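You operate a simulated robot arm through the tools that you are given. There is no shell and no other tool. Be economical: measure what you need, move in short steps, check, and stop when the job is done.

The job below is to be done with a simulated two-armed robot. You get a single attempt, and the scene is never put back.

TASK
Open the wooden table drawer, take the black domed button and leave it in the inside of the wooden table drawer and shut the drawer again. Then put the brown domed button on the top of the trims bench away on the top of the window bench. Then take the olive sock on the sill over the trims bench and put it away on the top of the sock turner. Then press the counter key three times. The order counts.

Only the result counts: the job must be done as asked and must still hold three seconds after the hand-in. Knocking over, shifting, dropping, spilling or breaking anything else fails it.

THE ROBOT
Two 7-joint arms with two-finger parallel grippers on one trunk, on a base that drives. Base frame: it is fixed to the floor where the robot stands at the start and does not move with it; the origin is under the middle of the robot, x ahead of it, y to its left, z up. Lengths are in m, angles in rad, forces in N, time in s.
The left shoulder is at the start at [0.05, 0.168, 0.932], the right one opposite. With the tool pointing down near the work surface each hand reaches from about 0.1 to 0.64 m from the robot's upright axis, wherever it stands, measured 20 degrees to its own side. Places, roughly: black domed button (3x3x2 cm) [-3.1, 0, 0.8]; brown domed button (3x3x2 cm) [-2.8, -0.2, 0.8]; counter key [-1.3, 0.1, 0.8]; inside of the wooden table drawer [0.8, 0, 0.6]; olive sock [-2.5, -0.75, 1.25]; top of the sock turner [-0.8, 3.9, 0.7]; top of the window bench [-3.5, -0.2, 0.8]; wooden table drawer [0.7, 0, 0.6]. Payload 1.57 kg a hand.
Tool frame (each hand has its own): the origin (TCP) lies between the finger pads and is the grasp point; the fingertips stand 0.03 m ahead of it; z points along the fingers, y is the line along which they close. The gripper opens to 0.08 m. The fingers are 0.017 m wide and 0.012 m thick; the gripper's body (0.04 by 0.082 m) begins 0.08 m behind the TCP.
Orientation is told as [roll, pitch, yaw] about the base's x, y, z axes, in that order, counted from this pose: with the fingers straight down and closing along the base's y, the tool's x points along the base's -x, its y along +y and its z along -z.

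THE INTERFACE
- The arms move only by the tool drive_tool. It takes "left_deltas", "right_deltas" or both (then of equal length, played together; a hand with none holds still); each is text: rows parted by semicolons, each of 7 numbers parted by spaces: the turn, a rotation vector about the tool's x, y, z in rad, then the shift along the tool's x, y, z in cm, then the opening, from 0 (shut) to 1 (fully open). In form: wx wy wz tx ty tz fingers; .... A call has 1 to 12 rows; each row shifts and turns the commanded pose from where the row before left it, along the tool's axes as they then stand. A row lasts 0.2 s, in which the tool goes at most 0.05 m and 0.15 rad; a call with a longer step from one row to the next is refused whole, and so is a gripper value outside its range. Where a pose cannot be reached the arm comes as near as it can. A force on the tool above 40 N (or 10 N above the force at the start of the call, whichever is more), or a blocked arm, ends the call early, and 0.2 s more pass. The fingers move at their own pace (about 0.045 m/s each) and stop on an object; they squeeze with about 27 N. The grip force told is the motor's: it shows also when the fingers shut on nothing. Time passes only in rows, and 0.2 s behind the last, so rows that do not move let the fingers close. The reply holds the time, the measured pose of the TCP, the force on the tool along the base axes, the opening and the grip force, in the units named above and with some noise, with the torque about the TCP (base axes, N m) and any sound that the robot's microphone picked up, and new pictures: "show" is both (left out), scene, wrist or none (wrist: the cameras of the hands that moved).
- Cameras (640 x 400 px; columns grow to the right, rows downward): "scene" is now at [0.1252, -0.0159, 1.1371]; the picture's right is [-0.18, -0.98, 0.00], its down [-0.63, 0.12, -0.77] and it looks along [0.76, -0.14, -0.64] (base axes); focal length 284 px, centre (320, 200). "left" rides on the left gripper at [0.072, 0.007, -0.122] in its tool frame; the picture's right is [-0.09, 1.00, 0.00], its down [-0.84, -0.08, -0.54] and it looks along [-0.54, -0.05, 0.84] (tool axes); focal length 238 px, centre (320, 200). "right" rides on the right gripper at [0.072, -0.007, -0.122] in its tool frame; the picture's right is [0.09, 1.00, 0.00], its down [-0.84, 0.08, -0.54] and it looks along [-0.54, 0.05, 0.84] (tool axes); focal length 238 px, centre (320, 200). There is no depth. A picture from a camera that has moved, and an enlarged one, comes with that camera's place and axes in the base frame and with its lens.
- raise_lower(by): slides the trunk up (or, below 0, down) by that many m; the arms and the scene camera ride with it, the base frame stays. It gives what a move gives, with no picture.
- roll_base(legs): drives the robot by 1 to 6 legs, each [ahead, left, turn to the left] in m, m and rad, along the robot's own axes; the way and the turn of a leg run together, so that a leg with both is an arc; at most 1.5 m and 3.142 rad a leg. The arms and the cameras ride along, it lands a little off, and it stops where it bumps. It gives what a move gives, and a new picture of the scene camera.
- pan_tilt(pan, tilt): turns the head with the scene camera to pan (to the left, within 1.396 rad either way) and tilt (down, from -0.506 to 1.204), counted from straight ahead of the robot. It gives what a move gives, and a new picture of the scene camera.
- inspect(camera, box): a new picture of the part [left, top, right, bottom] of that camera's present view, enlarged. No time passes.
- close_job(): hands the job in; it is judged then, once.

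Go step by step. Nothing tells you exact positions but the pictures and the camera data: compare them with the known pose of the tool, close in by small moves and look again before you grip or let go. The budget is 165 turns and 260 pictures, counting those below and the enlarged ones. Unless the task says otherwise, let go and move clear before handing in.

The tools are called after "Request:" by a JSON object that holds its "op" and its "data". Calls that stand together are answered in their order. drive_tool: Moves the arms, as the interface text tells. Its arguments: {"type":"object","properties":{"left_deltas":{"type":"string"},"right_deltas":{"type":"string"},"show":{"type":"string","enum":["both","scene","wrist","none"]}},"required":[]} The other tools are called the same way: raise_lower (by) slides the trunk up or down; roll_base (legs) drives the base; pan_tilt (pan, tilt) turns the head that bears the scene camera; inspect (camera, box) takes an enlarged picture of a part of a camera's view; close_job () hands the job in.

At the start:

```text
clock: 0.0
left_eef_pos: [0.4948, 0.1764, 0.8305]
left_orientation: [0.0, -0.001, 0.0]
left_wrist_force: [0.0, 0.0, -0.3]
left_wrist_torque: [0.02, -0.01, -0.01]
left_opening: 0.08
left_finger_force: 0.0
right_eef_pos: [0.5156, -0.2845, 0.8818]
right_orientation: [-0.001, 0.0, -0.001]
right_wrist_force: [-0.5, 0.0, -0.6]
right_wrist_torque: [0.02, -0.01, -0.01]
right_opening: 0.0801
right_finger_force: 0.0
trunk travel left (down, up): [-0.1, 0.343]
robot x, y, heading: [0.0056, 0.0001, 0.003]
head pan, tilt: [-0.185, 0.689]
```

scene: 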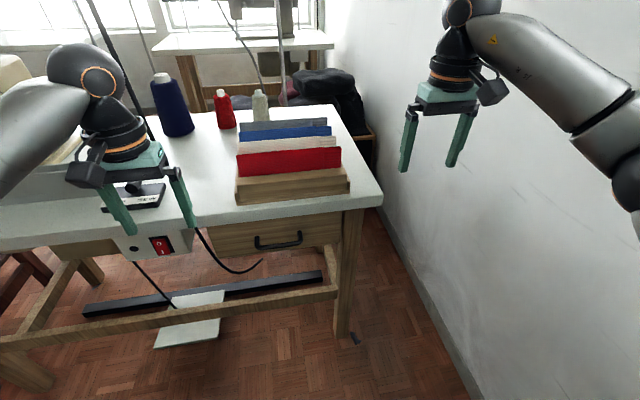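
right: 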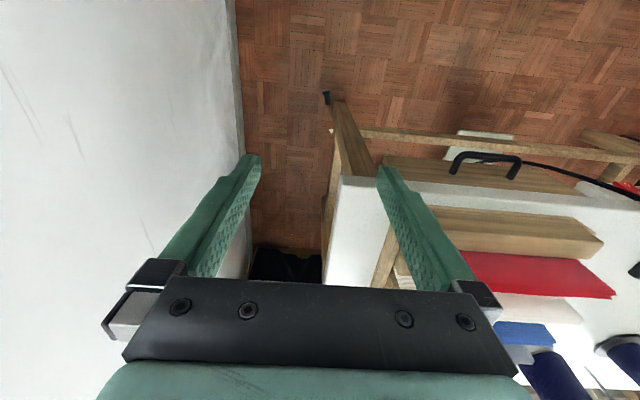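
left: 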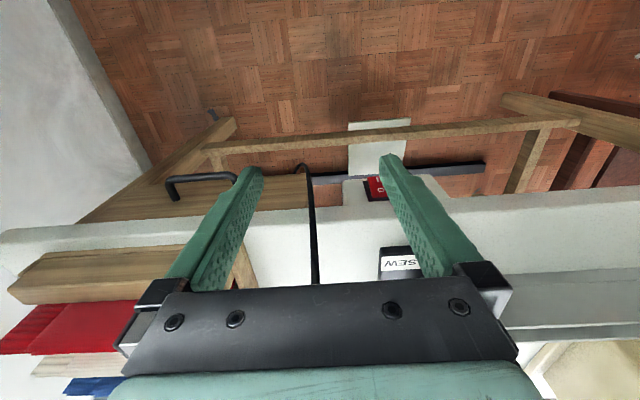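

I see the table ahead with the drawer and its black handle at about [0.57, 0, 0.65]; everything else is behind me. I'll look around before moving.

Request:
{"op": "pan_tilt", "data": {"pan": 1.39, "tilt": 0.3}}

Request:
{"op": "pan_tilt", "data": {"pan": -1.39, "tilt": 0.4}}

Request:
{"op": "pan_tilt", "data": {"pan": 0, "tilt": 0.9}}

Request:
{"op": "inspect", "data": {"camera": "left", "box": [120, 120, 320, 245]}}

```text
clock: 1.6
left_eef_pos: [0.4959, 0.1756, 0.8309]
left_orientation: [0.0, -0.001, 0.001]
left_wrist_force: [-0.7, -0.4, 0.3]
left_wrist_torque: [-0.02, 0.0, 0.0]
left_opening: 0.08
left_finger_force: 0.0
right_eef_pos: [0.5138, -0.2842, 0.8804]
right_orientation: [-0.001, -0.001, 0.0]
right_wrist_force: [0.5, -0.9, -0.4]
right_wrist_torque: [0.01, -0.01, 0.01]
right_opening: 0.0803
right_finger_force: 0.0
trunk travel left (down, up): [-0.1, 0.343]
robot x, y, heading: [0.0, 0.0045, -0.0]
head pan, tilt: [1.389, 0.3]
camera scene: at [0.0582, 0.0916, 1.1723], right [0.98, -0.18, 0.0], down [-0.05, -0.29, -0.96], along [0.17, 0.94, -0.3], focal length 284 px, centre (320, 200)
```

scene: 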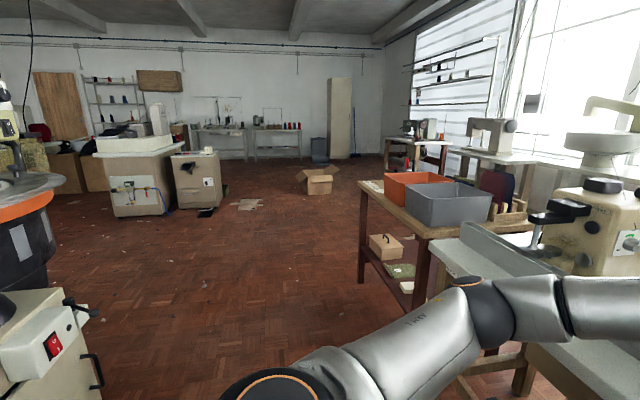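

```text
clock: 4.1
left_eef_pos: [0.4949, 0.1761, 0.8297]
left_orientation: [0.001, 0.001, -0.002]
left_wrist_force: [0.1, 0.2, 0.6]
left_wrist_torque: [-0.04, 0.01, 0.02]
left_opening: 0.08
left_finger_force: 0.1
right_eef_pos: [0.5162, -0.2834, 0.8819]
right_orientation: [0.001, 0.0, 0.0]
right_wrist_force: [0.2, 0.2, -0.1]
right_wrist_torque: [-0.02, 0.0, -0.01]
right_opening: 0.0801
right_finger_force: 0.2
trunk travel left (down, up): [-0.1, 0.343]
robot x, y, heading: [0.0027, -0.0036, 0.002]
head pan, tilt: [-1.389, 0.4]
camera scene: at [0.0581, -0.0913, 1.163], right [-0.98, -0.18, 0.0], down [-0.07, 0.38, -0.92], along [0.17, -0.91, -0.39], focal length 284 px, centre (320, 200)
```

scene: 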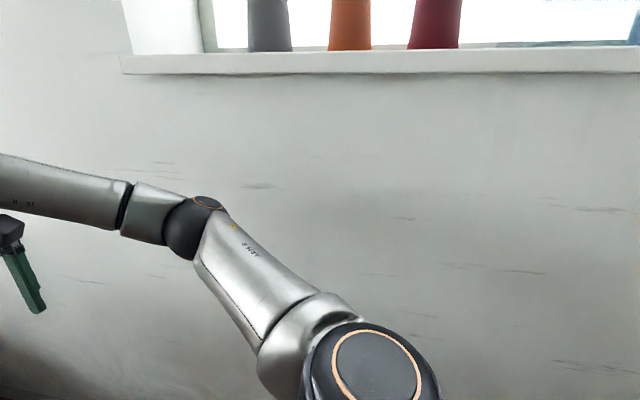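

```text
clock: 5.6
left_eef_pos: [0.4957, 0.1766, 0.8303]
left_orientation: [-0.001, 0.0, 0.0]
left_wrist_force: [0.1, -0.2, 0.8]
left_wrist_torque: [0.02, 0.02, 0.01]
left_opening: 0.0801
left_finger_force: 0.1
right_eef_pos: [0.5149, -0.2833, 0.8815]
right_orientation: [-0.002, -0.002, 0.001]
right_wrist_force: [0.2, 0.3, 0.6]
right_wrist_torque: [-0.04, 0.0, 0.01]
right_opening: 0.08
right_finger_force: 0.0
trunk travel left (down, up): [-0.1, 0.343]
robot x, y, heading: [-0.0016, -0.0, -0.0]
head pan, tilt: [0.0, 0.901]
camera scene: at [0.1168, -0.0002, 1.12], right [0.0, -1.0, 0.0], down [-0.78, 0.0, -0.62], along [0.62, 0.0, -0.78], focal length 284 px, centre (320, 200)
```

scene: 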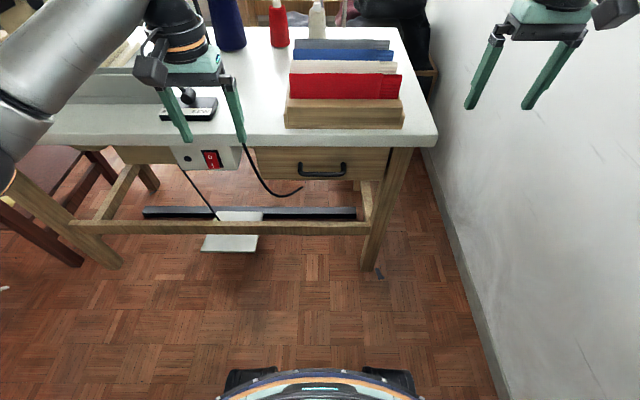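

```text
3.20 times, centred on (220, 182) of left
camera zoom: at [0.4232, 0.1827, 0.9523], right [0.09, 1.0, 0.0], down [0.84, -0.08, 0.54], along [0.54, -0.05, -0.84], focal length 763 px, centre (640, 256)
```

zoom: 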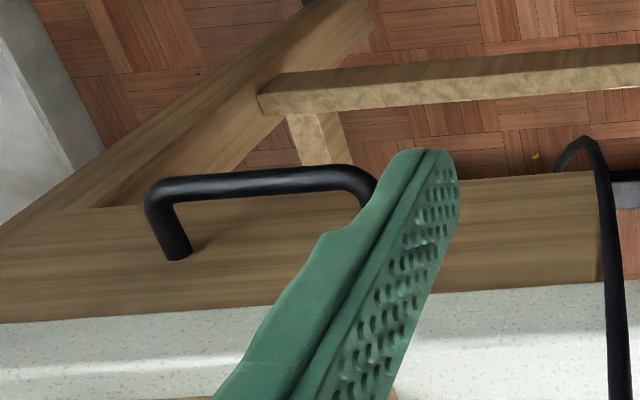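

The handle bar sits near [0.56, 0, 0.66], just under the table edge, so I'll take it with the left hand held level. First I pull back and pitch the hand forward.

Request:
{"op": "drive_tool", "data": {"left_deltas": "0 0 0 5 0 0 1;0 0 0 5 0 0 1;0 -0.15 0 0 0 0 1;0 -0.15 0 0 0 0 1;0 -0.15 0 0 0 0 1;0 -0.15 0 0 0 0 1;0 -0.15 0 0 0 0 1;0 -0.15 0 0 0 0 1;0 -0.15 0 0 0 0 1;0 -0.15 0 0 0 0 1;0 -0.15 0 0 0 0 1;0 -0.15 0 0 0 0 1", "show": "scene"}}

```text
clock: 8.2
left_eef_pos: [0.4526, 0.1563, 0.8348]
left_orientation: [0.014, -1.5, -0.013]
left_wrist_force: [0.1, -0.6, -0.4]
left_wrist_torque: [-0.02, 0.01, -0.01]
left_opening: 0.0801
left_finger_force: 0.1
left hand out of reach, approached as far as the arm can: row 8, 9, 10, 11
right_eef_pos: [0.5138, -0.2837, 0.882]
right_orientation: [0.001, 0.0, 0.001]
right_wrist_force: [0.2, 0.9, -0.4]
right_wrist_torque: [0.01, -0.01, -0.03]
right_opening: 0.0799
right_finger_force: 0.1
trunk travel left (down, up): [-0.1, 0.343]
robot x, y, heading: [0.0004, 0.0026, 0.002]
head pan, tilt: [0.0, 0.901]
camera scene: at [0.1168, -0.0002, 1.1201], right [0.0, -1.0, 0.0], down [-0.78, 0.0, -0.62], along [0.62, 0.0, -0.78], focal length 284 px, centre (320, 200)
```

scene: 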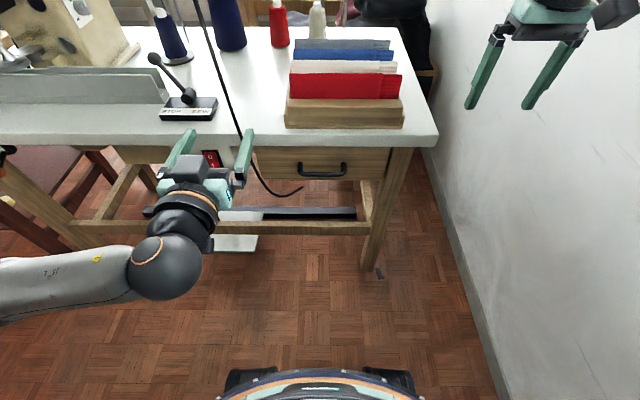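

The hand is level now but folded close to its limit. I'll back the base off a little and then roll the hand so the fingers close vertically.

Request:
{"op": "roll_base", "data": {"legs": [[-0.2, 0, 0]]}}

Request:
{"op": "drive_tool", "data": {"left_deltas": "0 -0.07 0 0 0 5 1;0 0 0.15 0 0 3 1;0 0 0.15 0 0 0 1;0 0 0.15 0 0 0 1;0 0 0.15 0 0 0 1;0 0 0.15 0 0 0 1;0 0 0.15 0 0 0 1;0 0 0.15 0 0 0 1;0 0 0.15 0 0 0 1;0 0 0.15 0 0 0 1;0 0 0.15 0 0 0 1;0 0 0.07 0 0 0 1"}}

```text
clock: 9.8
left_eef_pos: [0.2853, 0.1571, 0.8346]
left_orientation: [0.004, -1.5, 0.0]
left_wrist_force: [1.2, 0.1, -0.3]
left_wrist_torque: [-0.01, 0.01, 0.0]
left_opening: 0.0798
left_finger_force: 0.0
right_eef_pos: [0.3491, -0.2827, 0.8832]
right_orientation: [0.002, -0.004, 0.001]
right_wrist_force: [0.0, -0.3, 0.0]
right_wrist_torque: [-0.01, 0.01, -0.03]
right_opening: 0.0799
right_finger_force: 0.0
trunk travel left (down, up): [-0.1, 0.343]
robot x, y, heading: [-0.1667, 0.0025, -0.002]
head pan, tilt: [0.0, 0.901]
stopped in leg 1: the robot was blocked; the commanded pose is now the measured one
camera scene: at [-0.0502, -0.0002, 1.12], right [0.0, -1.0, 0.0], down [-0.78, 0.0, -0.62], along [0.62, 0.0, -0.78], focal length 284 px, centre (320, 200)
```

scene: 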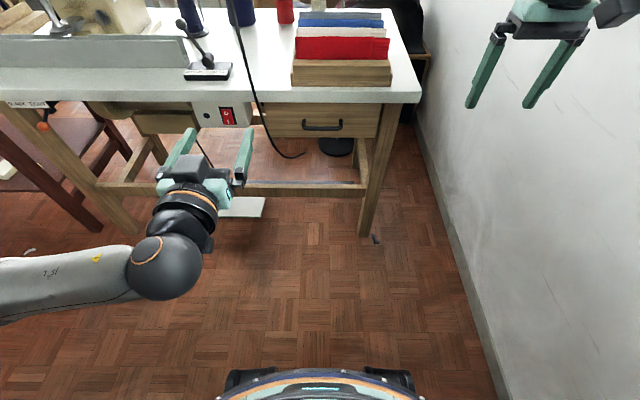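

```text
clock: 12.4
left_eef_pos: [0.3658, 0.1572, 0.8326]
left_orientation: [1.571, -0.001, -1.569]
left_wrist_force: [-0.1, -0.6, -0.4]
left_wrist_torque: [0.01, 0.0, 0.0]
left_opening: 0.08
left_finger_force: 0.0
right_eef_pos: [0.3493, -0.2828, 0.8838]
right_orientation: [0.001, -0.004, 0.003]
right_wrist_force: [0.2, 0.5, 0.3]
right_wrist_torque: [0.0, 0.02, -0.01]
right_opening: 0.0803
right_finger_force: 0.1
trunk travel left (down, up): [-0.1, 0.343]
robot x, y, heading: [-0.1633, 0.0006, 0.003]
head pan, tilt: [0.0, 0.901]
camera scene: at [-0.0502, -0.0002, 1.12], right [0.0, -1.0, 0.0], down [-0.78, 0.0, -0.62], along [0.62, 0.0, -0.78], focal length 284 px, centre (320, 200)
camera left: at [0.2426, 0.2289, 0.8386], right [0.0, -0.09, 1.0], down [-0.54, -0.84, -0.08], along [0.84, -0.54, -0.05], focal length 238 px, centre (320, 200)
```

scene: 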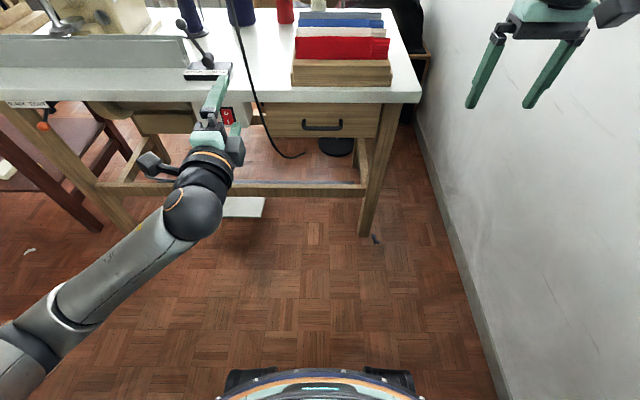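
left: 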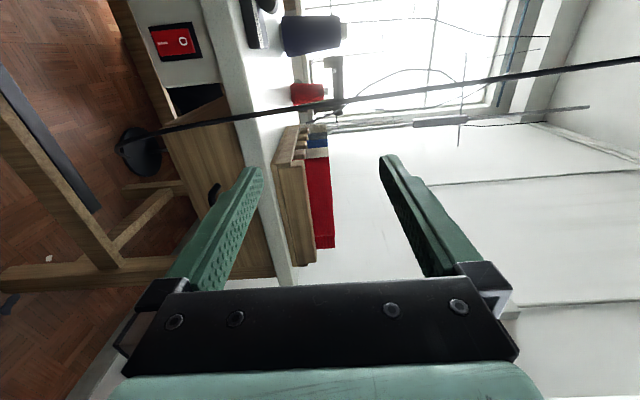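

The base bumped something behind after 0.17 m, so I won't back up further there. The hand is level with the fingers closing vertically, and I now shift it in line with the handle.

Request:
{"op": "drive_tool", "data": {"left_deltas": "0 0 0 -3.3 -3.3 0 1;0 0 0 -3.3 -3.3 0 1;0 0 0 -3.3 -3.3 0 1;0 0 0 -3.3 -3.3 0 1;0 0 0 -3.4 -3.3 0 1;0 0 0 0 0 3 1"}}

Request:
{"op": "pan_tilt", "data": {"pan": 0, "tilt": 0.7}}

```text
clock: 14.0
left_eef_pos: [0.3929, 0.0157, 0.6422]
left_orientation: [1.55, 0.058, -1.555]
left_wrist_force: [0.5, -0.5, -0.1]
left_wrist_torque: [-0.04, -0.02, 0.0]
left_opening: 0.0798
left_finger_force: 0.1
right_eef_pos: [0.3482, -0.2832, 0.8828]
right_orientation: [0.002, -0.003, 0.002]
right_wrist_force: [0.9, -0.3, 0.1]
right_wrist_torque: [-0.01, -0.02, -0.01]
right_opening: 0.0798
right_finger_force: 0.1
trunk travel left (down, up): [-0.1, 0.343]
robot x, y, heading: [-0.1694, -0.0016, 0.007]
head pan, tilt: [0.0, 0.901]
stopped in row 6 (left hand): the arm was blocked; the commanded pose is now the measured one
camera scene: at [-0.0501, -0.0001, 1.12], right [0.0, -1.0, 0.0], down [-0.78, 0.0, -0.62], along [0.62, 0.0, -0.78], focal length 284 px, centre (320, 200)
camera left: at [0.2691, 0.0853, 0.6551], right [0.02, -0.15, 0.99], down [-0.53, -0.84, -0.11], along [0.85, -0.52, -0.1], focal length 238 px, centre (320, 200)
```

scene: 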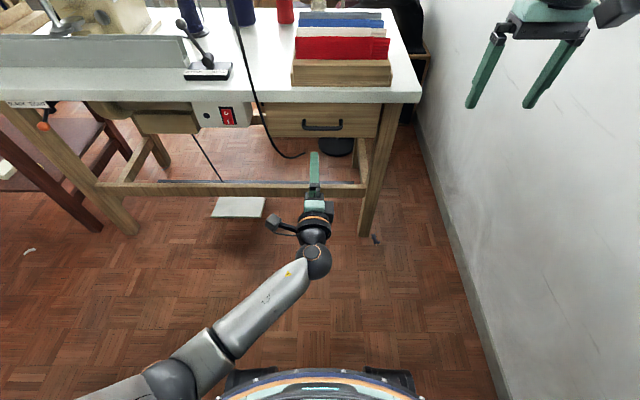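
left: 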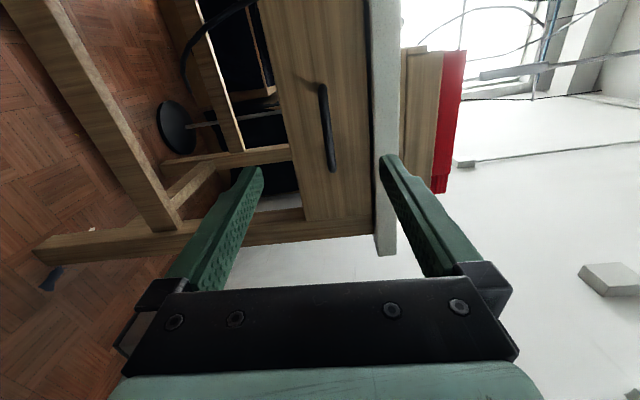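

```text
clock: 14.7
left_eef_pos: [0.393, 0.0154, 0.6419]
left_orientation: [1.549, 0.059, -1.555]
left_wrist_force: [-1.1, 0.3, 0.2]
left_wrist_torque: [-0.02, 0.0, -0.01]
left_opening: 0.08
left_finger_force: 0.0
right_eef_pos: [0.3479, -0.2835, 0.8839]
right_orientation: [0.002, -0.003, 0.002]
right_wrist_force: [0.1, -0.5, -0.3]
right_wrist_torque: [0.01, 0.02, 0.0]
right_opening: 0.0798
right_finger_force: 0.1
trunk travel left (down, up): [-0.1, 0.343]
robot x, y, heading: [-0.1688, 0.0019, 0.004]
head pan, tilt: [0.0, 0.7]
camera scene: at [-0.0407, -0.0001, 1.1361], right [0.0, -1.0, 0.0], down [-0.64, 0.0, -0.76], along [0.76, 0.0, -0.64], focal length 284 px, centre (320, 200)
```

scene: 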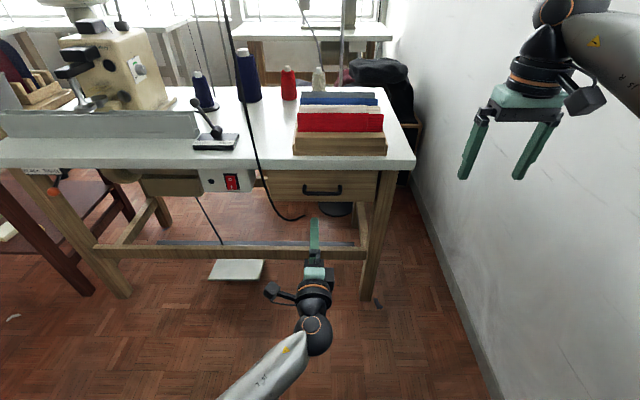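

The hand stands level in front of the handle, roughly 2 cm to the left of its middle. I'll extend a bit, re-level it, and look again.

Request:
{"op": "drive_tool", "data": {"left_deltas": "0 0 0 0 0.5 2 1;-0.05 0 0 -0.5 0 3 1;0 0 0 -0.5 0 3 1;0 0 0 -0.5 0 3 1"}}

```text
clock: 15.7
left_eef_pos: [0.4244, 0.0811, 0.5063]
left_orientation: [1.4, 0.179, -1.518]
left_wrist_force: [0.2, 0.1, 0.5]
left_wrist_torque: [-0.01, -0.01, -0.02]
left_opening: 0.0801
left_finger_force: 0.1
right_eef_pos: [0.348, -0.2831, 0.8832]
right_orientation: [0.001, -0.005, 0.002]
right_wrist_force: [0.3, -0.7, 0.2]
right_wrist_torque: [0.02, 0.0, -0.01]
right_opening: 0.0801
right_finger_force: 0.1
trunk travel left (down, up): [-0.1, 0.343]
robot x, y, heading: [-0.1634, 0.0016, 0.004]
head pan, tilt: [0.0, 0.7]
stopped in row 4 (left hand): the arm was blocked; the commanded pose is now the measured one
camera scene: at [-0.0409, -0.0003, 1.1362], right [0.0, -1.0, 0.0], down [-0.64, 0.0, -0.77], along [0.77, 0.0, -0.64], focal length 284 px, centre (320, 200)
camera left: at [0.3017, 0.1408, 0.5465], right [0.18, -0.26, 0.95], down [-0.5, -0.85, -0.13], along [0.84, -0.45, -0.29], focal length 238 px, centre (320, 200)
```

scene: 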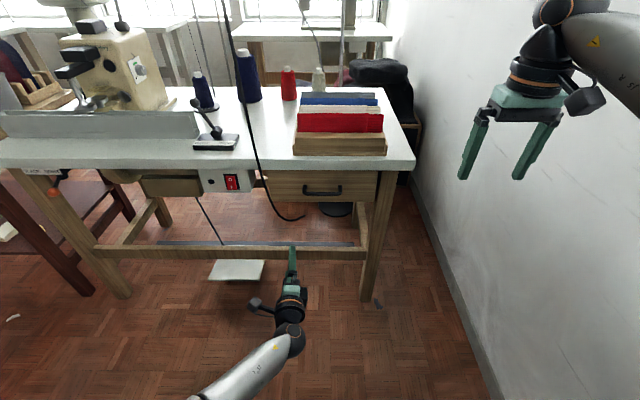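
left: 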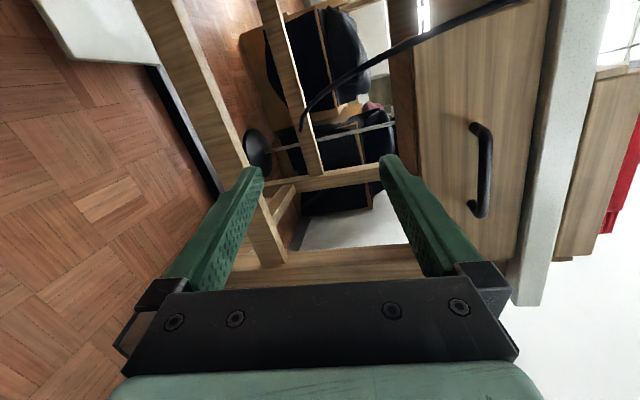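

The arm sank into an awkward folded posture. I'll raise the hand back up and lower the trunk so the level pose is easier to reach.

Request:
{"op": "drive_tool", "data": {"left_deltas": "0 0 0 0 4 0 1;0 0 0 0 4 0 1;0 0 0 0 4 1 1;0 0 0 0 4 1 1;0 0 0 0 4 1 1;0 0 0 0 4 1 1;0 0 0 0 4 1 1", "show": "scene"}}

Request:
{"op": "raise_lower", "data": {"by": -0.1}}

```text
clock: 16.9
left_eef_pos: [0.4394, 0.0983, 0.5723]
left_orientation: [1.21, 0.275, -1.523]
left_wrist_force: [0.2, -0.2, 0.2]
left_wrist_torque: [0.02, -0.02, -0.01]
left_opening: 0.08
left_finger_force: 0.0
right_eef_pos: [0.3482, -0.2824, 0.8821]
right_orientation: [0.002, -0.006, 0.002]
right_wrist_force: [0.1, 0.1, -0.2]
right_wrist_torque: [-0.01, 0.02, 0.02]
right_opening: 0.0801
right_finger_force: 0.0
trunk travel left (down, up): [-0.1, 0.343]
robot x, y, heading: [-0.1661, -0.001, 0.006]
head pan, tilt: [0.0, 0.7]
stopped in row 6 (left hand): the arm was blocked; the commanded pose is now the measured one
camera scene: at [-0.0407, -0.0001, 1.1361], right [0.0, -1.0, 0.0], down [-0.64, 0.0, -0.76], along [0.76, 0.0, -0.64], focal length 284 px, centre (320, 200)
```

scene: 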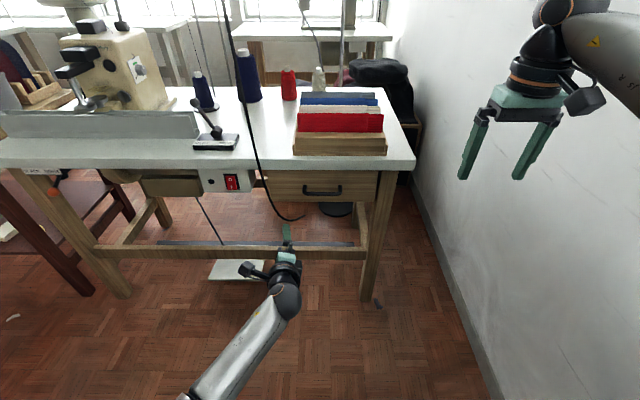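

```text
clock: 18.2
left_eef_pos: [0.442, 0.1008, 0.5171]
left_orientation: [1.252, 0.305, -1.501]
left_wrist_force: [-0.1, 0.2, -0.3]
left_wrist_torque: [-0.09, 0.01, 0.02]
left_opening: 0.0802
left_finger_force: 0.1
right_eef_pos: [0.3379, -0.2928, 0.8098]
right_orientation: [0.023, -0.026, 0.001]
right_wrist_force: [0.1, -0.2, 0.2]
right_wrist_torque: [0.01, -0.01, 0.01]
right_opening: 0.0804
right_finger_force: 0.0
trunk travel left (down, up): [0.0, 0.443]
robot x, y, heading: [-0.1678, -0.0016, 0.006]
head pan, tilt: [0.0, 0.7]
```

The trunk is down, but the left arm was blocked, perhaps by whatever stands to the left and behind. I'll look that way.

Request:
{"op": "pan_tilt", "data": {"pan": 1.2, "tilt": 0.8}}

Request:
{"op": "pan_tilt", "data": {"pan": -1.39, "tilt": 0.9}}

```text
clock: 19.6
left_eef_pos: [0.4411, 0.0998, 0.519]
left_orientation: [1.255, 0.305, -1.506]
left_wrist_force: [-1.3, -0.7, -0.2]
left_wrist_torque: [0.0, 0.01, 0.0]
left_opening: 0.08
left_finger_force: 0.1
right_eef_pos: [0.3371, -0.2944, 0.8082]
right_orientation: [0.024, -0.026, 0.002]
right_wrist_force: [0.2, -0.1, 0.0]
right_wrist_torque: [-0.01, 0.0, -0.01]
right_opening: 0.0801
right_finger_force: 0.1
trunk travel left (down, up): [0.0, 0.443]
robot x, y, heading: [-0.1677, 0.0018, 0.005]
head pan, tilt: [1.201, 0.799]
camera scene: at [-0.113, 0.0581, 1.051], right [0.93, -0.36, 0.01], down [-0.24, -0.65, -0.72], along [0.27, 0.67, -0.7], focal length 284 px, centre (320, 200)
```

scene: 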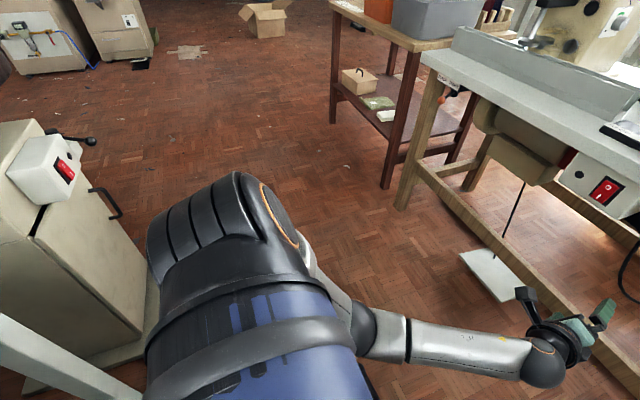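

```text
clock: 22.0
left_eef_pos: [0.4423, 0.098, 0.5187]
left_orientation: [1.257, 0.305, -1.505]
left_wrist_force: [0.0, 0.1, 0.9]
left_wrist_torque: [0.02, 0.0, -0.01]
left_opening: 0.0801
left_finger_force: 0.1
right_eef_pos: [0.3375, -0.2947, 0.8077]
right_orientation: [0.023, -0.026, 0.002]
right_wrist_force: [-0.1, -0.2, 0.1]
right_wrist_torque: [-0.04, 0.02, 0.03]
right_opening: 0.0802
right_finger_force: 0.1
trunk travel left (down, up): [0.0, 0.443]
robot x, y, heading: [-0.1694, 0.001, 0.005]
head pan, tilt: [-1.389, 0.901]
camera scene: at [-0.1271, -0.0917, 1.0392], right [-0.98, -0.18, -0.02], down [-0.13, 0.78, -0.61], along [0.13, -0.59, -0.8], focal length 284 px, centre (320, 200)
```

scene: 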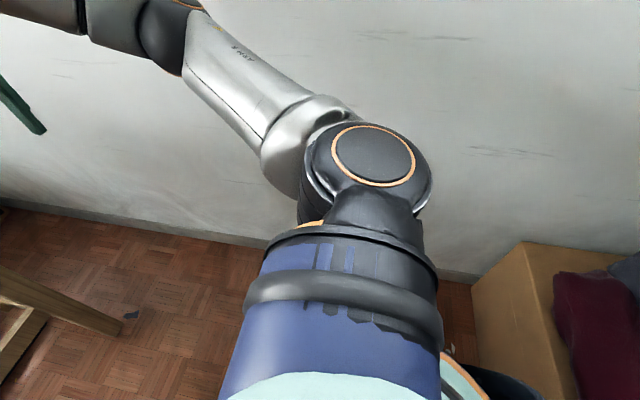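

The arm's elbow hangs low. With the trunk down I re-level the hand and bring it up toward handle height.

Request:
{"op": "drive_tool", "data": {"left_deltas": "-0.081 -0.028 -0.073 0.8 2.5 -0.8 1;-0.081 -0.028 -0.073 0.5 2.6 -0.5 1;-0.081 -0.028 -0.073 0 2.6 0 1;-0.081 -0.028 -0.073 0 2.6 0 1;0 0 0 -2 1.5 0 1", "show": "wrist"}}

Request:
{"op": "pan_tilt", "data": {"pan": 0.4, "tilt": 0.8}}

```text
clock: 23.4
left_eef_pos: [0.4501, 0.0875, 0.635]
left_orientation: [1.573, 0.045, -1.556]
left_wrist_force: [0.5, -0.2, 0.1]
left_wrist_torque: [-0.02, 0.01, 0.0]
left_opening: 0.0799
left_finger_force: 0.0
right_eef_pos: [0.334, -0.2951, 0.8129]
right_orientation: [0.022, -0.033, 0.001]
right_wrist_force: [-0.2, 0.8, -0.8]
right_wrist_torque: [-0.03, -0.02, 0.02]
right_opening: 0.0802
right_finger_force: 0.0
trunk travel left (down, up): [0.0, 0.443]
robot x, y, heading: [-0.1667, -0.0024, 0.003]
head pan, tilt: [-1.389, 0.901]
stopped in row 5 (left hand): the arm was blocked; the commanded pose is now the measured one
camera left: at [0.3271, 0.1578, 0.6447], right [0.0, -0.14, 0.99], down [-0.53, -0.84, -0.12], along [0.85, -0.53, -0.07], focal length 238 px, centre (320, 200)
```

left: 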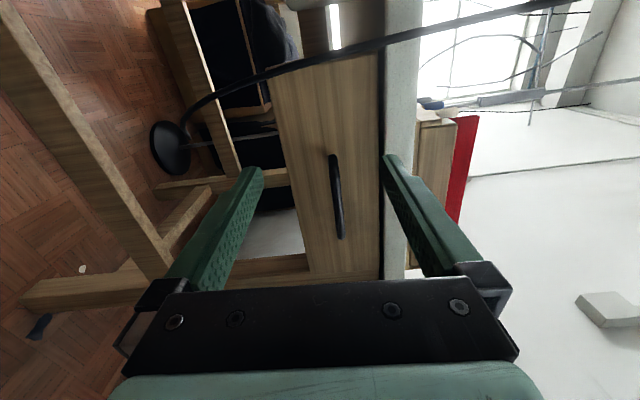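

```text
clock: 25.2
left_eef_pos: [0.4525, 0.0866, 0.6395]
left_orientation: [1.58, 0.037, -1.558]
left_wrist_force: [0.4, 0.4, 0.7]
left_wrist_torque: [0.01, 0.0, 0.01]
left_opening: 0.08
left_finger_force: 0.1
right_eef_pos: [0.3352, -0.2938, 0.8118]
right_orientation: [0.023, -0.032, 0.001]
right_wrist_force: [0.0, -0.4, 0.7]
right_wrist_torque: [-0.01, 0.01, -0.01]
right_opening: 0.0801
right_finger_force: 0.0
trunk travel left (down, up): [0.0, 0.443]
robot x, y, heading: [-0.1675, -0.003, 0.001]
head pan, tilt: [0.4, 0.799]
camera scene: at [-0.0719, 0.0157, 1.0518], right [0.39, -0.92, -0.01], down [-0.64, -0.27, -0.72], along [0.66, 0.29, -0.69], focal length 284 px, centre (320, 200)
```

scene: 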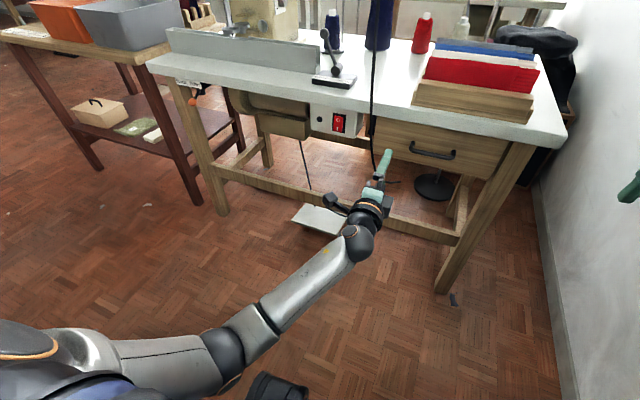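

The lowered trunk seems to press the elbow against the robot's own base, because the robot tilts slightly. I'll raise the trunk back and tilt the hand about 35° downward, which is a more natural arm posture.

Request:
{"op": "raise_lower", "data": {"by": 0.1}}

Request:
{"op": "drive_tool", "data": {"left_deltas": "0.15 0 0 0 1 0 1;0.15 0 0 0 1 0 1;0.15 0 0 0 1 0 1;0.15 0 0 0 0 0 1", "show": "scene"}}

```text
clock: 26.5
left_eef_pos: [0.4575, 0.0925, 0.6959]
left_orientation: [1.549, 0.017, -1.559]
left_wrist_force: [0.2, -0.2, 0.4]
left_wrist_torque: [0.01, -0.03, 0.01]
left_opening: 0.0796
left_finger_force: 0.1
right_eef_pos: [0.349, -0.2824, 0.8829]
right_orientation: [0.002, -0.004, 0.002]
right_wrist_force: [0.3, 0.9, -0.4]
right_wrist_torque: [0.01, 0.01, 0.02]
right_opening: 0.0801
right_finger_force: 0.1
trunk travel left (down, up): [-0.1, 0.343]
robot x, y, heading: [-0.166, 0.0005, 0.009]
head pan, tilt: [0.4, 0.799]
```

```text
clock: 27.5
left_eef_pos: [0.4611, 0.0927, 0.7239]
left_orientation: [0.944, 0.015, -1.562]
left_wrist_force: [0.6, -0.3, 0.1]
left_wrist_torque: [0.02, -0.03, -0.02]
left_opening: 0.08
left_finger_force: 0.0
right_eef_pos: [0.3482, -0.2828, 0.8833]
right_orientation: [0.001, -0.005, 0.003]
right_wrist_force: [-0.5, -0.7, -0.6]
right_wrist_torque: [-0.02, 0.02, 0.0]
right_opening: 0.08
right_finger_force: 0.0
trunk travel left (down, up): [-0.1, 0.343]
robot x, y, heading: [-0.1667, -0.0006, 0.01]
head pan, tilt: [0.4, 0.799]
camera scene: at [-0.0515, 0.0313, 1.1279], right [0.39, -0.92, 0.0], down [-0.66, -0.28, -0.7], along [0.64, 0.27, -0.72], focal length 284 px, centre (320, 200)
```

scene: 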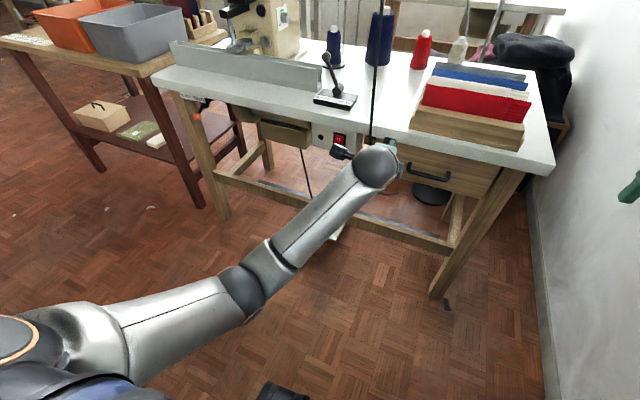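

That posture is good. Next I shift to the right, in line with the handle and about 8 cm short of it, with the fingers partly closed.

Request:
{"op": "drive_tool", "data": {"left_deltas": "0 0 0 -4 0 0 0.7;0 0 0 -4 0.3 1 0.7;0 0 0 -1.5 0.3 1.5 0.7"}}

Request:
{"op": "pan_tilt", "data": {"pan": -0.1, "tilt": 0.75}}

```text
clock: 28.3
left_eef_pos: [0.4889, 0.0002, 0.7153]
left_orientation: [0.947, 0.016, -1.561]
left_wrist_force: [0.0, -1.0, -0.6]
left_wrist_torque: [0.0, 0.02, 0.03]
left_opening: 0.0561
left_finger_force: 0.1
right_eef_pos: [0.3489, -0.2826, 0.8829]
right_orientation: [0.003, -0.003, 0.002]
right_wrist_force: [0.7, -0.7, 1.3]
right_wrist_torque: [-0.02, 0.01, 0.0]
right_opening: 0.08
right_finger_force: 0.1
trunk travel left (down, up): [-0.1, 0.343]
robot x, y, heading: [-0.1677, 0.0014, -0.002]
head pan, tilt: [0.4, 0.799]
camera scene: at [-0.0515, 0.0313, 1.1279], right [0.39, -0.92, 0.0], down [-0.66, -0.28, -0.7], along [0.64, 0.27, -0.72], focal length 284 px, centre (320, 200)
camera left: at [0.393, 0.069, 0.7917], right [0.58, -0.1, 0.81], down [-0.48, -0.85, 0.24], along [0.66, -0.52, -0.54], focal length 238 px, centre (320, 200)
```

scene: 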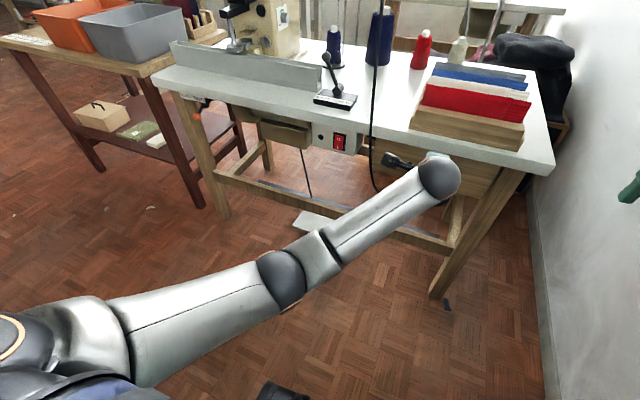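
left: 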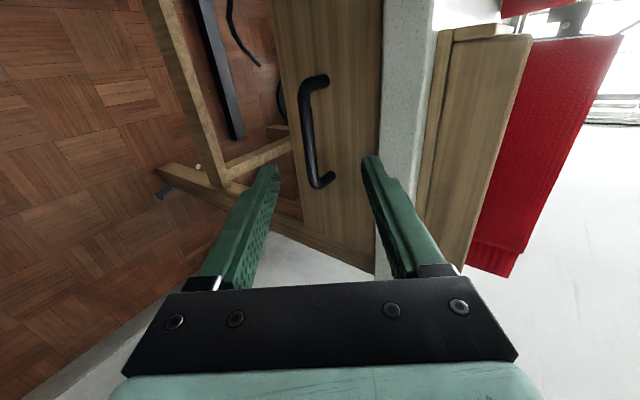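

```text
clock: 29.2
left_eef_pos: [0.4896, -0.0004, 0.7151]
left_orientation: [0.949, 0.015, -1.558]
left_wrist_force: [-0.3, 0.5, 0.0]
left_wrist_torque: [0.0, -0.01, -0.03]
left_opening: 0.0561
left_finger_force: 0.1
right_eef_pos: [0.349, -0.2827, 0.8834]
right_orientation: [0.002, -0.003, 0.004]
right_wrist_force: [-0.1, -0.9, -0.1]
right_wrist_torque: [-0.02, 0.0, 0.02]
right_opening: 0.0795
right_finger_force: 0.0
trunk travel left (down, up): [-0.1, 0.343]
robot x, y, heading: [-0.1651, -0.001, 0.004]
head pan, tilt: [-0.099, 0.75]
camera scene: at [-0.0432, -0.0082, 1.1319], right [-0.1, -1.0, 0.0], down [-0.68, 0.07, -0.73], along [0.73, -0.07, -0.68], focal length 284 px, centre (320, 200)
```

scene: 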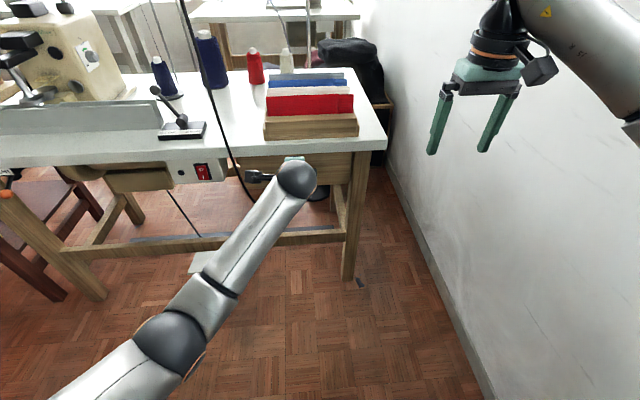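

The wrist camera shows the handle almost straight ahead, about 10 cm along the approach and slightly toward the lower finger. I correct for that, narrow the fingers and advance 8 cm.

Request:
{"op": "drive_tool", "data": {"left_deltas": "0 0 0 0 -0.8 2 0.5;0 0 0 0 0 3 0.5;0 0 0 0 0 3 0.5", "show": "wrist"}}

```text
clock: 30.0
left_eef_pos: [0.5484, 0.0002, 0.6622]
left_orientation: [0.949, 0.015, -1.56]
left_wrist_force: [-0.7, 0.8, 0.3]
left_wrist_torque: [0.0, -0.04, 0.0]
left_opening: 0.0401
left_finger_force: 0.0
right_eef_pos: [0.3487, -0.2825, 0.8832]
right_orientation: [0.003, -0.004, 0.003]
right_wrist_force: [-0.3, 0.1, -1.0]
right_wrist_torque: [-0.04, 0.0, 0.02]
right_opening: 0.0799
right_finger_force: 0.0
trunk travel left (down, up): [-0.1, 0.343]
robot x, y, heading: [-0.1642, -0.0008, 0.005]
head pan, tilt: [-0.099, 0.75]
camera left: at [0.4525, 0.0697, 0.7398], right [0.58, -0.1, 0.81], down [-0.48, -0.85, 0.24], along [0.66, -0.53, -0.54], focal length 238 px, centre (320, 200)
```

left: 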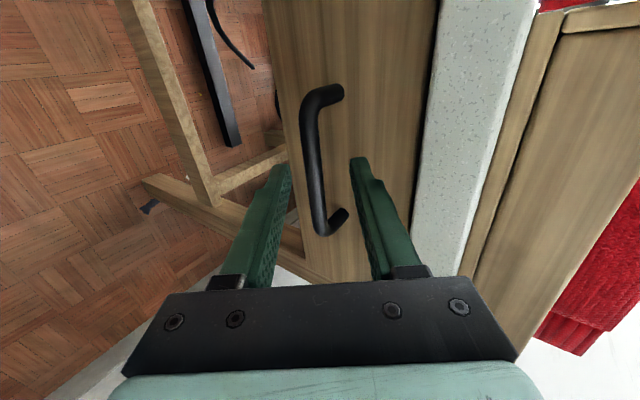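

The bar is now between the fingertips, about 2 cm ahead of the grasp point. I advance 1.8 cm and close.

Request:
{"op": "drive_tool", "data": {"left_deltas": "0 0 0 0 0 1 0.5;0 0 0 0 0 0.8 0.5;0 0 0 0 0 0 0;0 0 0 0 0 0 0;0 0 0 0 0 0 0", "show": "wrist"}}

```text
clock: 31.2
left_eef_pos: [0.5599, 0.0027, 0.6498]
left_orientation: [0.945, 0.015, -1.559]
left_wrist_force: [-0.2, 1.2, -8.0]
left_wrist_torque: [-0.25, 0.04, -0.28]
left_opening: 0.012
left_finger_force: 26.7
left hand out of reach, approached as far as the arm can: row 2
right_eef_pos: [0.3489, -0.2826, 0.8828]
right_orientation: [0.001, -0.004, 0.002]
right_wrist_force: [0.2, 0.9, -0.8]
right_wrist_torque: [0.0, -0.01, 0.0]
right_opening: 0.0799
right_finger_force: 0.1
trunk travel left (down, up): [-0.1, 0.343]
robot x, y, heading: [-0.1707, -0.0007, 0.004]
head pan, tilt: [-0.099, 0.75]
camera left: at [0.4639, 0.0722, 0.7274], right [0.59, -0.1, 0.8], down [-0.47, -0.85, 0.24], along [0.66, -0.52, -0.54], focal length 238 px, centre (320, 200)
```

left: 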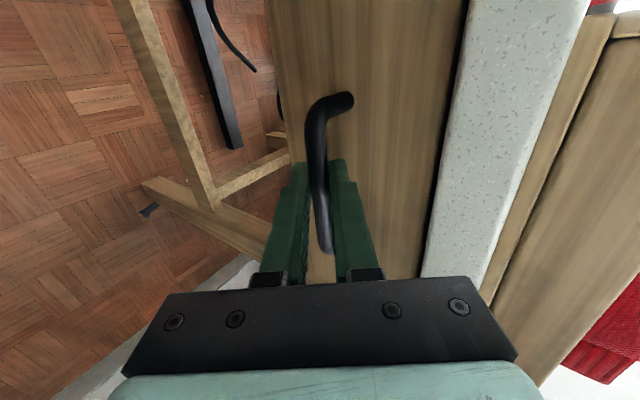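

I have a firm grip on the bar (12 mm). Now I pull straight back.

Request:
{"op": "drive_tool", "data": {"left_deltas": "0 0 0 0 -1.17 -1.62 0;0 0 0 0 -1.47 -2.03 0;0 0 0 0 -1.47 -2.03 0;0 0 0 0 -1.47 -2.03 0;0 0 0 0 -1.47 -2.03 0;0 0 0 0 -1.47 -2.03 0"}}

```text
clock: 32.2
left_eef_pos: [0.4816, 0.0044, 0.653]
left_orientation: [0.925, 0.019, -1.547]
left_wrist_force: [-1.9, -8.3, -20.8]
left_wrist_torque: [-0.2, 0.21, -0.4]
left_opening: 0.0117
left_finger_force: 28.8
right_eef_pos: [0.3495, -0.2846, 0.8836]
right_orientation: [0.002, -0.006, 0.0]
right_wrist_force: [-1.0, 0.5, -0.1]
right_wrist_torque: [0.04, -0.03, -0.02]
right_opening: 0.0799
right_finger_force: 0.1
trunk travel left (down, up): [-0.1, 0.343]
robot x, y, heading: [-0.1714, -0.0041, -0.0]
head pan, tilt: [-0.099, 0.75]
stopped in row 4 (left hand): the force on the tool passed its limit (the readings are from after the stop); the commanded pose is now the measured one
camera scene: at [-0.0422, -0.0088, 1.1316], right [-0.1, -1.0, 0.0], down [-0.68, 0.07, -0.73], along [0.73, -0.07, -0.68], focal length 284 px, centre (320, 200)
camera left: at [0.3864, 0.0716, 0.7323], right [0.6, -0.09, 0.79], down [-0.46, -0.85, 0.25], along [0.65, -0.51, -0.56], focal length 238 px, centre (320, 200)
```

scene: 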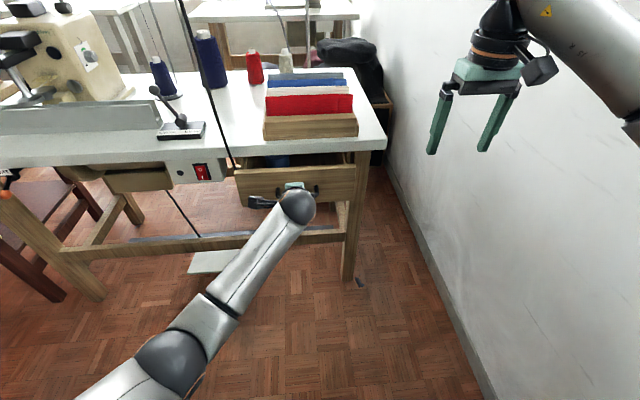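
left: 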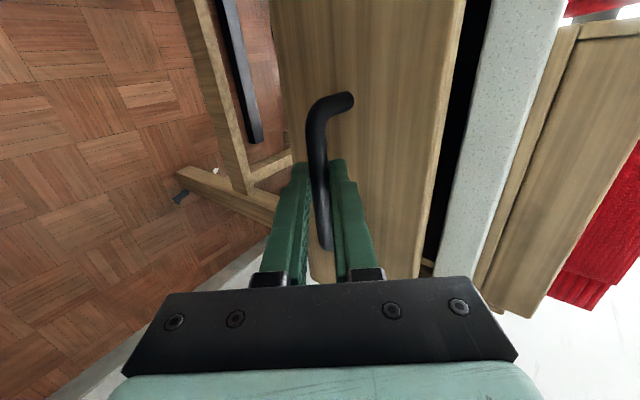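

The drawer has come out 8 cm, but an upward load built up. I relax downward slightly and continue pulling in smaller steps.

Request:
{"op": "drive_tool", "data": {"left_deltas": "0 0 0 0 -0.3 0.2 0;0 0 0 0 -0.92 -1.18 0;0 0 0 0 -0.92 -1.18 0;0 0 0 0 -0.92 -1.18 0;0 0 0 0 -0.92 -1.18 0;0 0 0 0 -0.92 -1.18 0;0 0 0 0 -0.92 -1.18 0", "show": "scene"}}

```text
clock: 32.7
left_eef_pos: [0.4811, 0.0036, 0.6532]
left_orientation: [0.917, 0.017, -1.539]
left_wrist_force: [-1.2, -5.3, -15.9]
left_wrist_torque: [-0.08, 0.21, -0.55]
left_opening: 0.0117
left_finger_force: 28.9
right_eef_pos: [0.3492, -0.2842, 0.8834]
right_orientation: [0.003, -0.007, 0.002]
right_wrist_force: [0.0, -0.5, 0.5]
right_wrist_torque: [0.03, 0.0, 0.0]
right_opening: 0.0799
right_finger_force: 0.1
trunk travel left (down, up): [-0.1, 0.343]
robot x, y, heading: [-0.1652, -0.0004, 0.005]
head pan, tilt: [-0.099, 0.75]
stopped in row 2 (left hand): the force on the tool passed its limit (the readings are from after the stop); the commanded pose is now the measured one
camera scene: at [-0.042, -0.009, 1.1319], right [-0.1, -1.0, 0.0], down [-0.68, 0.07, -0.73], along [0.73, -0.07, -0.68], focal length 284 px, centre (320, 200)
```

scene: 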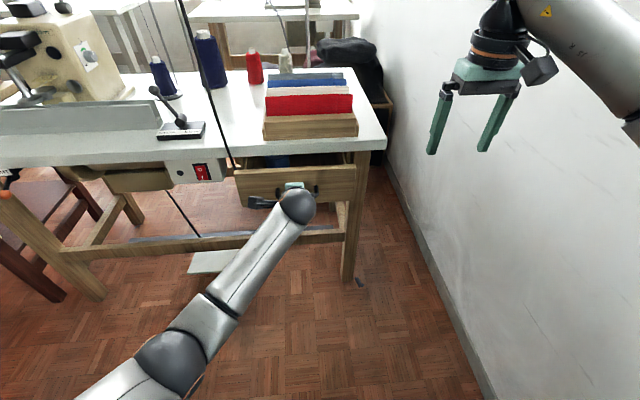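

The pull stalls with a leftover vertical load. I'll open and regrip to clear the stress, then pull again.

Request:
{"op": "drive_tool", "data": {"left_deltas": "0 0 0 0 0 0 0.4;0 0 0 0 0 0 0.4;0 0 0 0 0 0 0;0 0 0 0 0 0 0;0 0 0 0 0 0 0", "show": "wrist"}}

Request:
{"op": "drive_tool", "data": {"left_deltas": "0 0 0 0 -0.6 -0.8 0;0 0 0 0 -0.6 -0.8 0;0 0 0 0 -0.6 -0.8 0;0 0 0 0 -0.6 -0.8 0;0 0 0 0 -0.6 -0.8 0", "show": "wrist"}}

```text
clock: 33.9
left_eef_pos: [0.4808, 0.0053, 0.6544]
left_orientation: [0.925, 0.019, -1.538]
left_wrist_force: [-0.3, -0.9, -8.9]
left_wrist_torque: [0.27, 0.14, -0.17]
left_opening: 0.0116
left_finger_force: 28.9
right_eef_pos: [0.3492, -0.2839, 0.882]
right_orientation: [0.003, -0.004, 0.003]
right_wrist_force: [-0.8, 0.3, -1.0]
right_wrist_torque: [-0.02, 0.02, -0.02]
right_opening: 0.0799
right_finger_force: 0.1
trunk travel left (down, up): [-0.1, 0.343]
robot x, y, heading: [-0.1646, 0.0007, 0.004]
head pan, tilt: [-0.099, 0.75]
camera left: at [0.3849, 0.0723, 0.7345], right [0.6, -0.09, 0.79], down [-0.45, -0.86, 0.25], along [0.66, -0.51, -0.56], focal length 238 px, centre (320, 200)
```

left: 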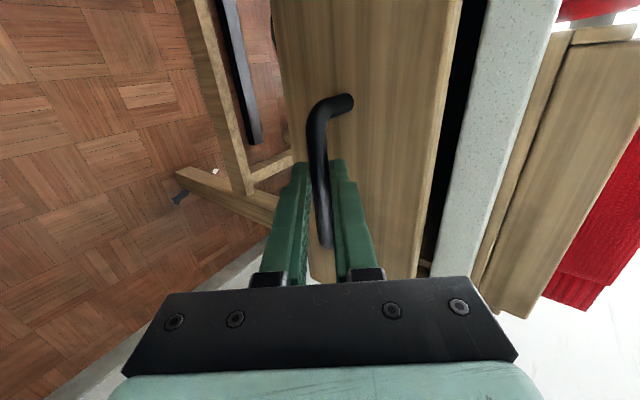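

```text
clock: 34.3
left_eef_pos: [0.4778, 0.0043, 0.6549]
left_orientation: [0.909, 0.017, -1.533]
left_wrist_force: [-1.1, -6.3, -20.0]
left_wrist_torque: [0.0, 0.3, -0.63]
left_opening: 0.0119
left_finger_force: 29.5
right_eef_pos: [0.3493, -0.2844, 0.8827]
right_orientation: [0.004, -0.004, 0.001]
right_wrist_force: [-0.3, 0.6, -0.1]
right_wrist_torque: [-0.01, 0.0, 0.01]
right_opening: 0.0801
right_finger_force: 0.0
trunk travel left (down, up): [-0.1, 0.343]
robot x, y, heading: [-0.1641, 0.0019, 0.004]
head pan, tilt: [-0.099, 0.75]
stopped in row 1 (left hand): the force on the tool passed its limit (the readings are from after the stop); the commanded pose is now the measured one
camera left: at [0.3822, 0.0718, 0.7364], right [0.62, -0.08, 0.78], down [-0.44, -0.86, 0.26], along [0.65, -0.5, -0.57], focal length 238 px, centre (320, 200)
```

left: 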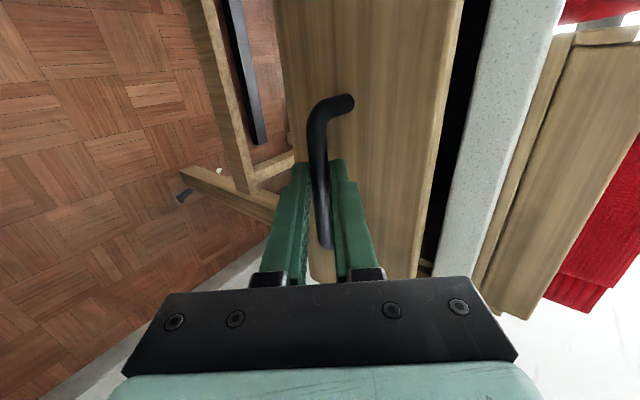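

Only about 3 mm more came. I'll relieve the vertical load with a small downward move, then pull very gently to see whether this is the end stop.

Request:
{"op": "drive_tool", "data": {"left_deltas": "0.03 0 0 0 -0.4 0.3 0;0 0 0 0 -0.2 0.15 0;0 0 0 0 0 0 0", "show": "none"}}

Request:
{"op": "drive_tool", "data": {"left_deltas": "0 0 0 0 -0.25 -0.3 0;0 0 0 0 -0.25 -0.3 0;0 0 0 0 -0.25 -0.3 0;0 0 0 0 -0.25 -0.3 0;0 0 0 0 -0.25 -0.3 0;0 0 0 0 -0.25 -0.3 0", "show": "none"}}

Request:
{"op": "inspect", "data": {"camera": "scene", "box": [200, 130, 400, 255]}}

```text
clock: 35.1
left_eef_pos: [0.4772, 0.0051, 0.6547]
left_orientation: [0.897, 0.016, -1.531]
left_wrist_force: [-0.2, 2.7, 11.4]
left_wrist_torque: [0.88, -0.14, 0.23]
left_opening: 0.0121
left_finger_force: 29.3
right_eef_pos: [0.347, -0.2838, 0.8848]
right_orientation: [0.003, -0.007, 0.003]
right_wrist_force: [0.8, 0.4, -0.4]
right_wrist_torque: [0.01, 0.01, 0.01]
right_opening: 0.0798
right_finger_force: 0.0
trunk travel left (down, up): [-0.1, 0.343]
robot x, y, heading: [-0.162, 0.0007, -0.001]
head pan, tilt: [-0.099, 0.75]
```

```text
clock: 35.9
left_eef_pos: [0.4702, 0.005, 0.6537]
left_orientation: [0.884, 0.016, -1.528]
left_wrist_force: [-1.7, -7.7, -19.3]
left_wrist_torque: [0.04, 0.27, -0.65]
left_opening: 0.012
left_finger_force: 29.0
right_eef_pos: [0.3495, -0.2847, 0.8815]
right_orientation: [0.003, -0.004, 0.0]
right_wrist_force: [-0.9, 0.0, -0.5]
right_wrist_torque: [0.03, 0.0, 0.03]
right_opening: 0.0798
right_finger_force: 0.0
trunk travel left (down, up): [-0.1, 0.343]
robot x, y, heading: [-0.1692, 0.0018, -0.0]
head pan, tilt: [-0.099, 0.75]
stopped in row 4 (left hand): the force on the tool passed its limit (the readings are from after the stop); the commanded pose is now the measured one
```

```text
3.20 times, centred on (300, 192) of scene
camera zoom: at [-0.0416, -0.0094, 1.1317], right [-0.1, -1.0, 0.0], down [-0.68, 0.07, -0.73], along [0.73, -0.07, -0.68], focal length 910 px, centre (384, 224)
```

zoom: 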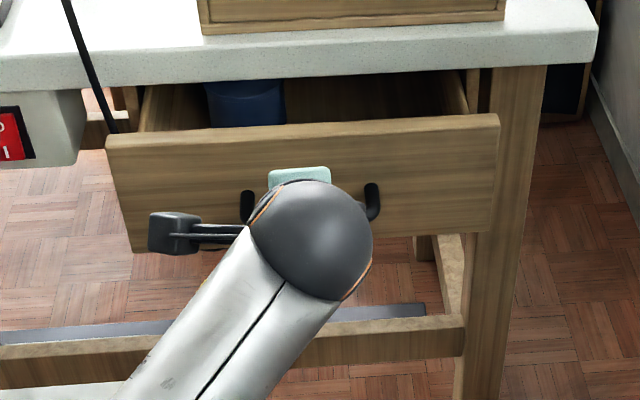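

The drawer is still moving, and the load is mostly vertical. I'll pull on in small steps with a slight downward bias.

Request:
{"op": "drive_tool", "data": {"left_deltas": "0 0 0 0 -0.4 0.3 0;0 0 0 0 -0.45 -0.3 0;0 0 0 0 -0.5 -0.4 0;0 0 0 0 -0.5 -0.45 0;0 0 0 0 -0.5 -0.45 0;0 0 0 0 -0.5 -0.45 0;0 0 0 0 -0.5 -0.45 0;0 0 0 0 -0.5 -0.45 0", "show": "none"}}

```text
clock: 36.6
left_eef_pos: [0.469, 0.0047, 0.6561]
left_orientation: [0.887, 0.012, -1.523]
left_wrist_force: [-0.2, -7.7, -15.9]
left_wrist_torque: [0.09, 0.33, -0.61]
left_opening: 0.0121
left_finger_force: 28.7
right_eef_pos: [0.3486, -0.2857, 0.8826]
right_orientation: [-0.001, -0.005, 0.001]
right_wrist_force: [-0.8, 0.2, -0.8]
right_wrist_torque: [0.0, 0.0, -0.01]
right_opening: 0.08
right_finger_force: 0.1
trunk travel left (down, up): [-0.1, 0.343]
robot x, y, heading: [-0.1675, 0.0003, 0.004]
head pan, tilt: [-0.099, 0.75]
stopped in row 3 (left hand): the force on the tool passed its limit (the readings are from after the stop); the commanded pose is now the measured one
```

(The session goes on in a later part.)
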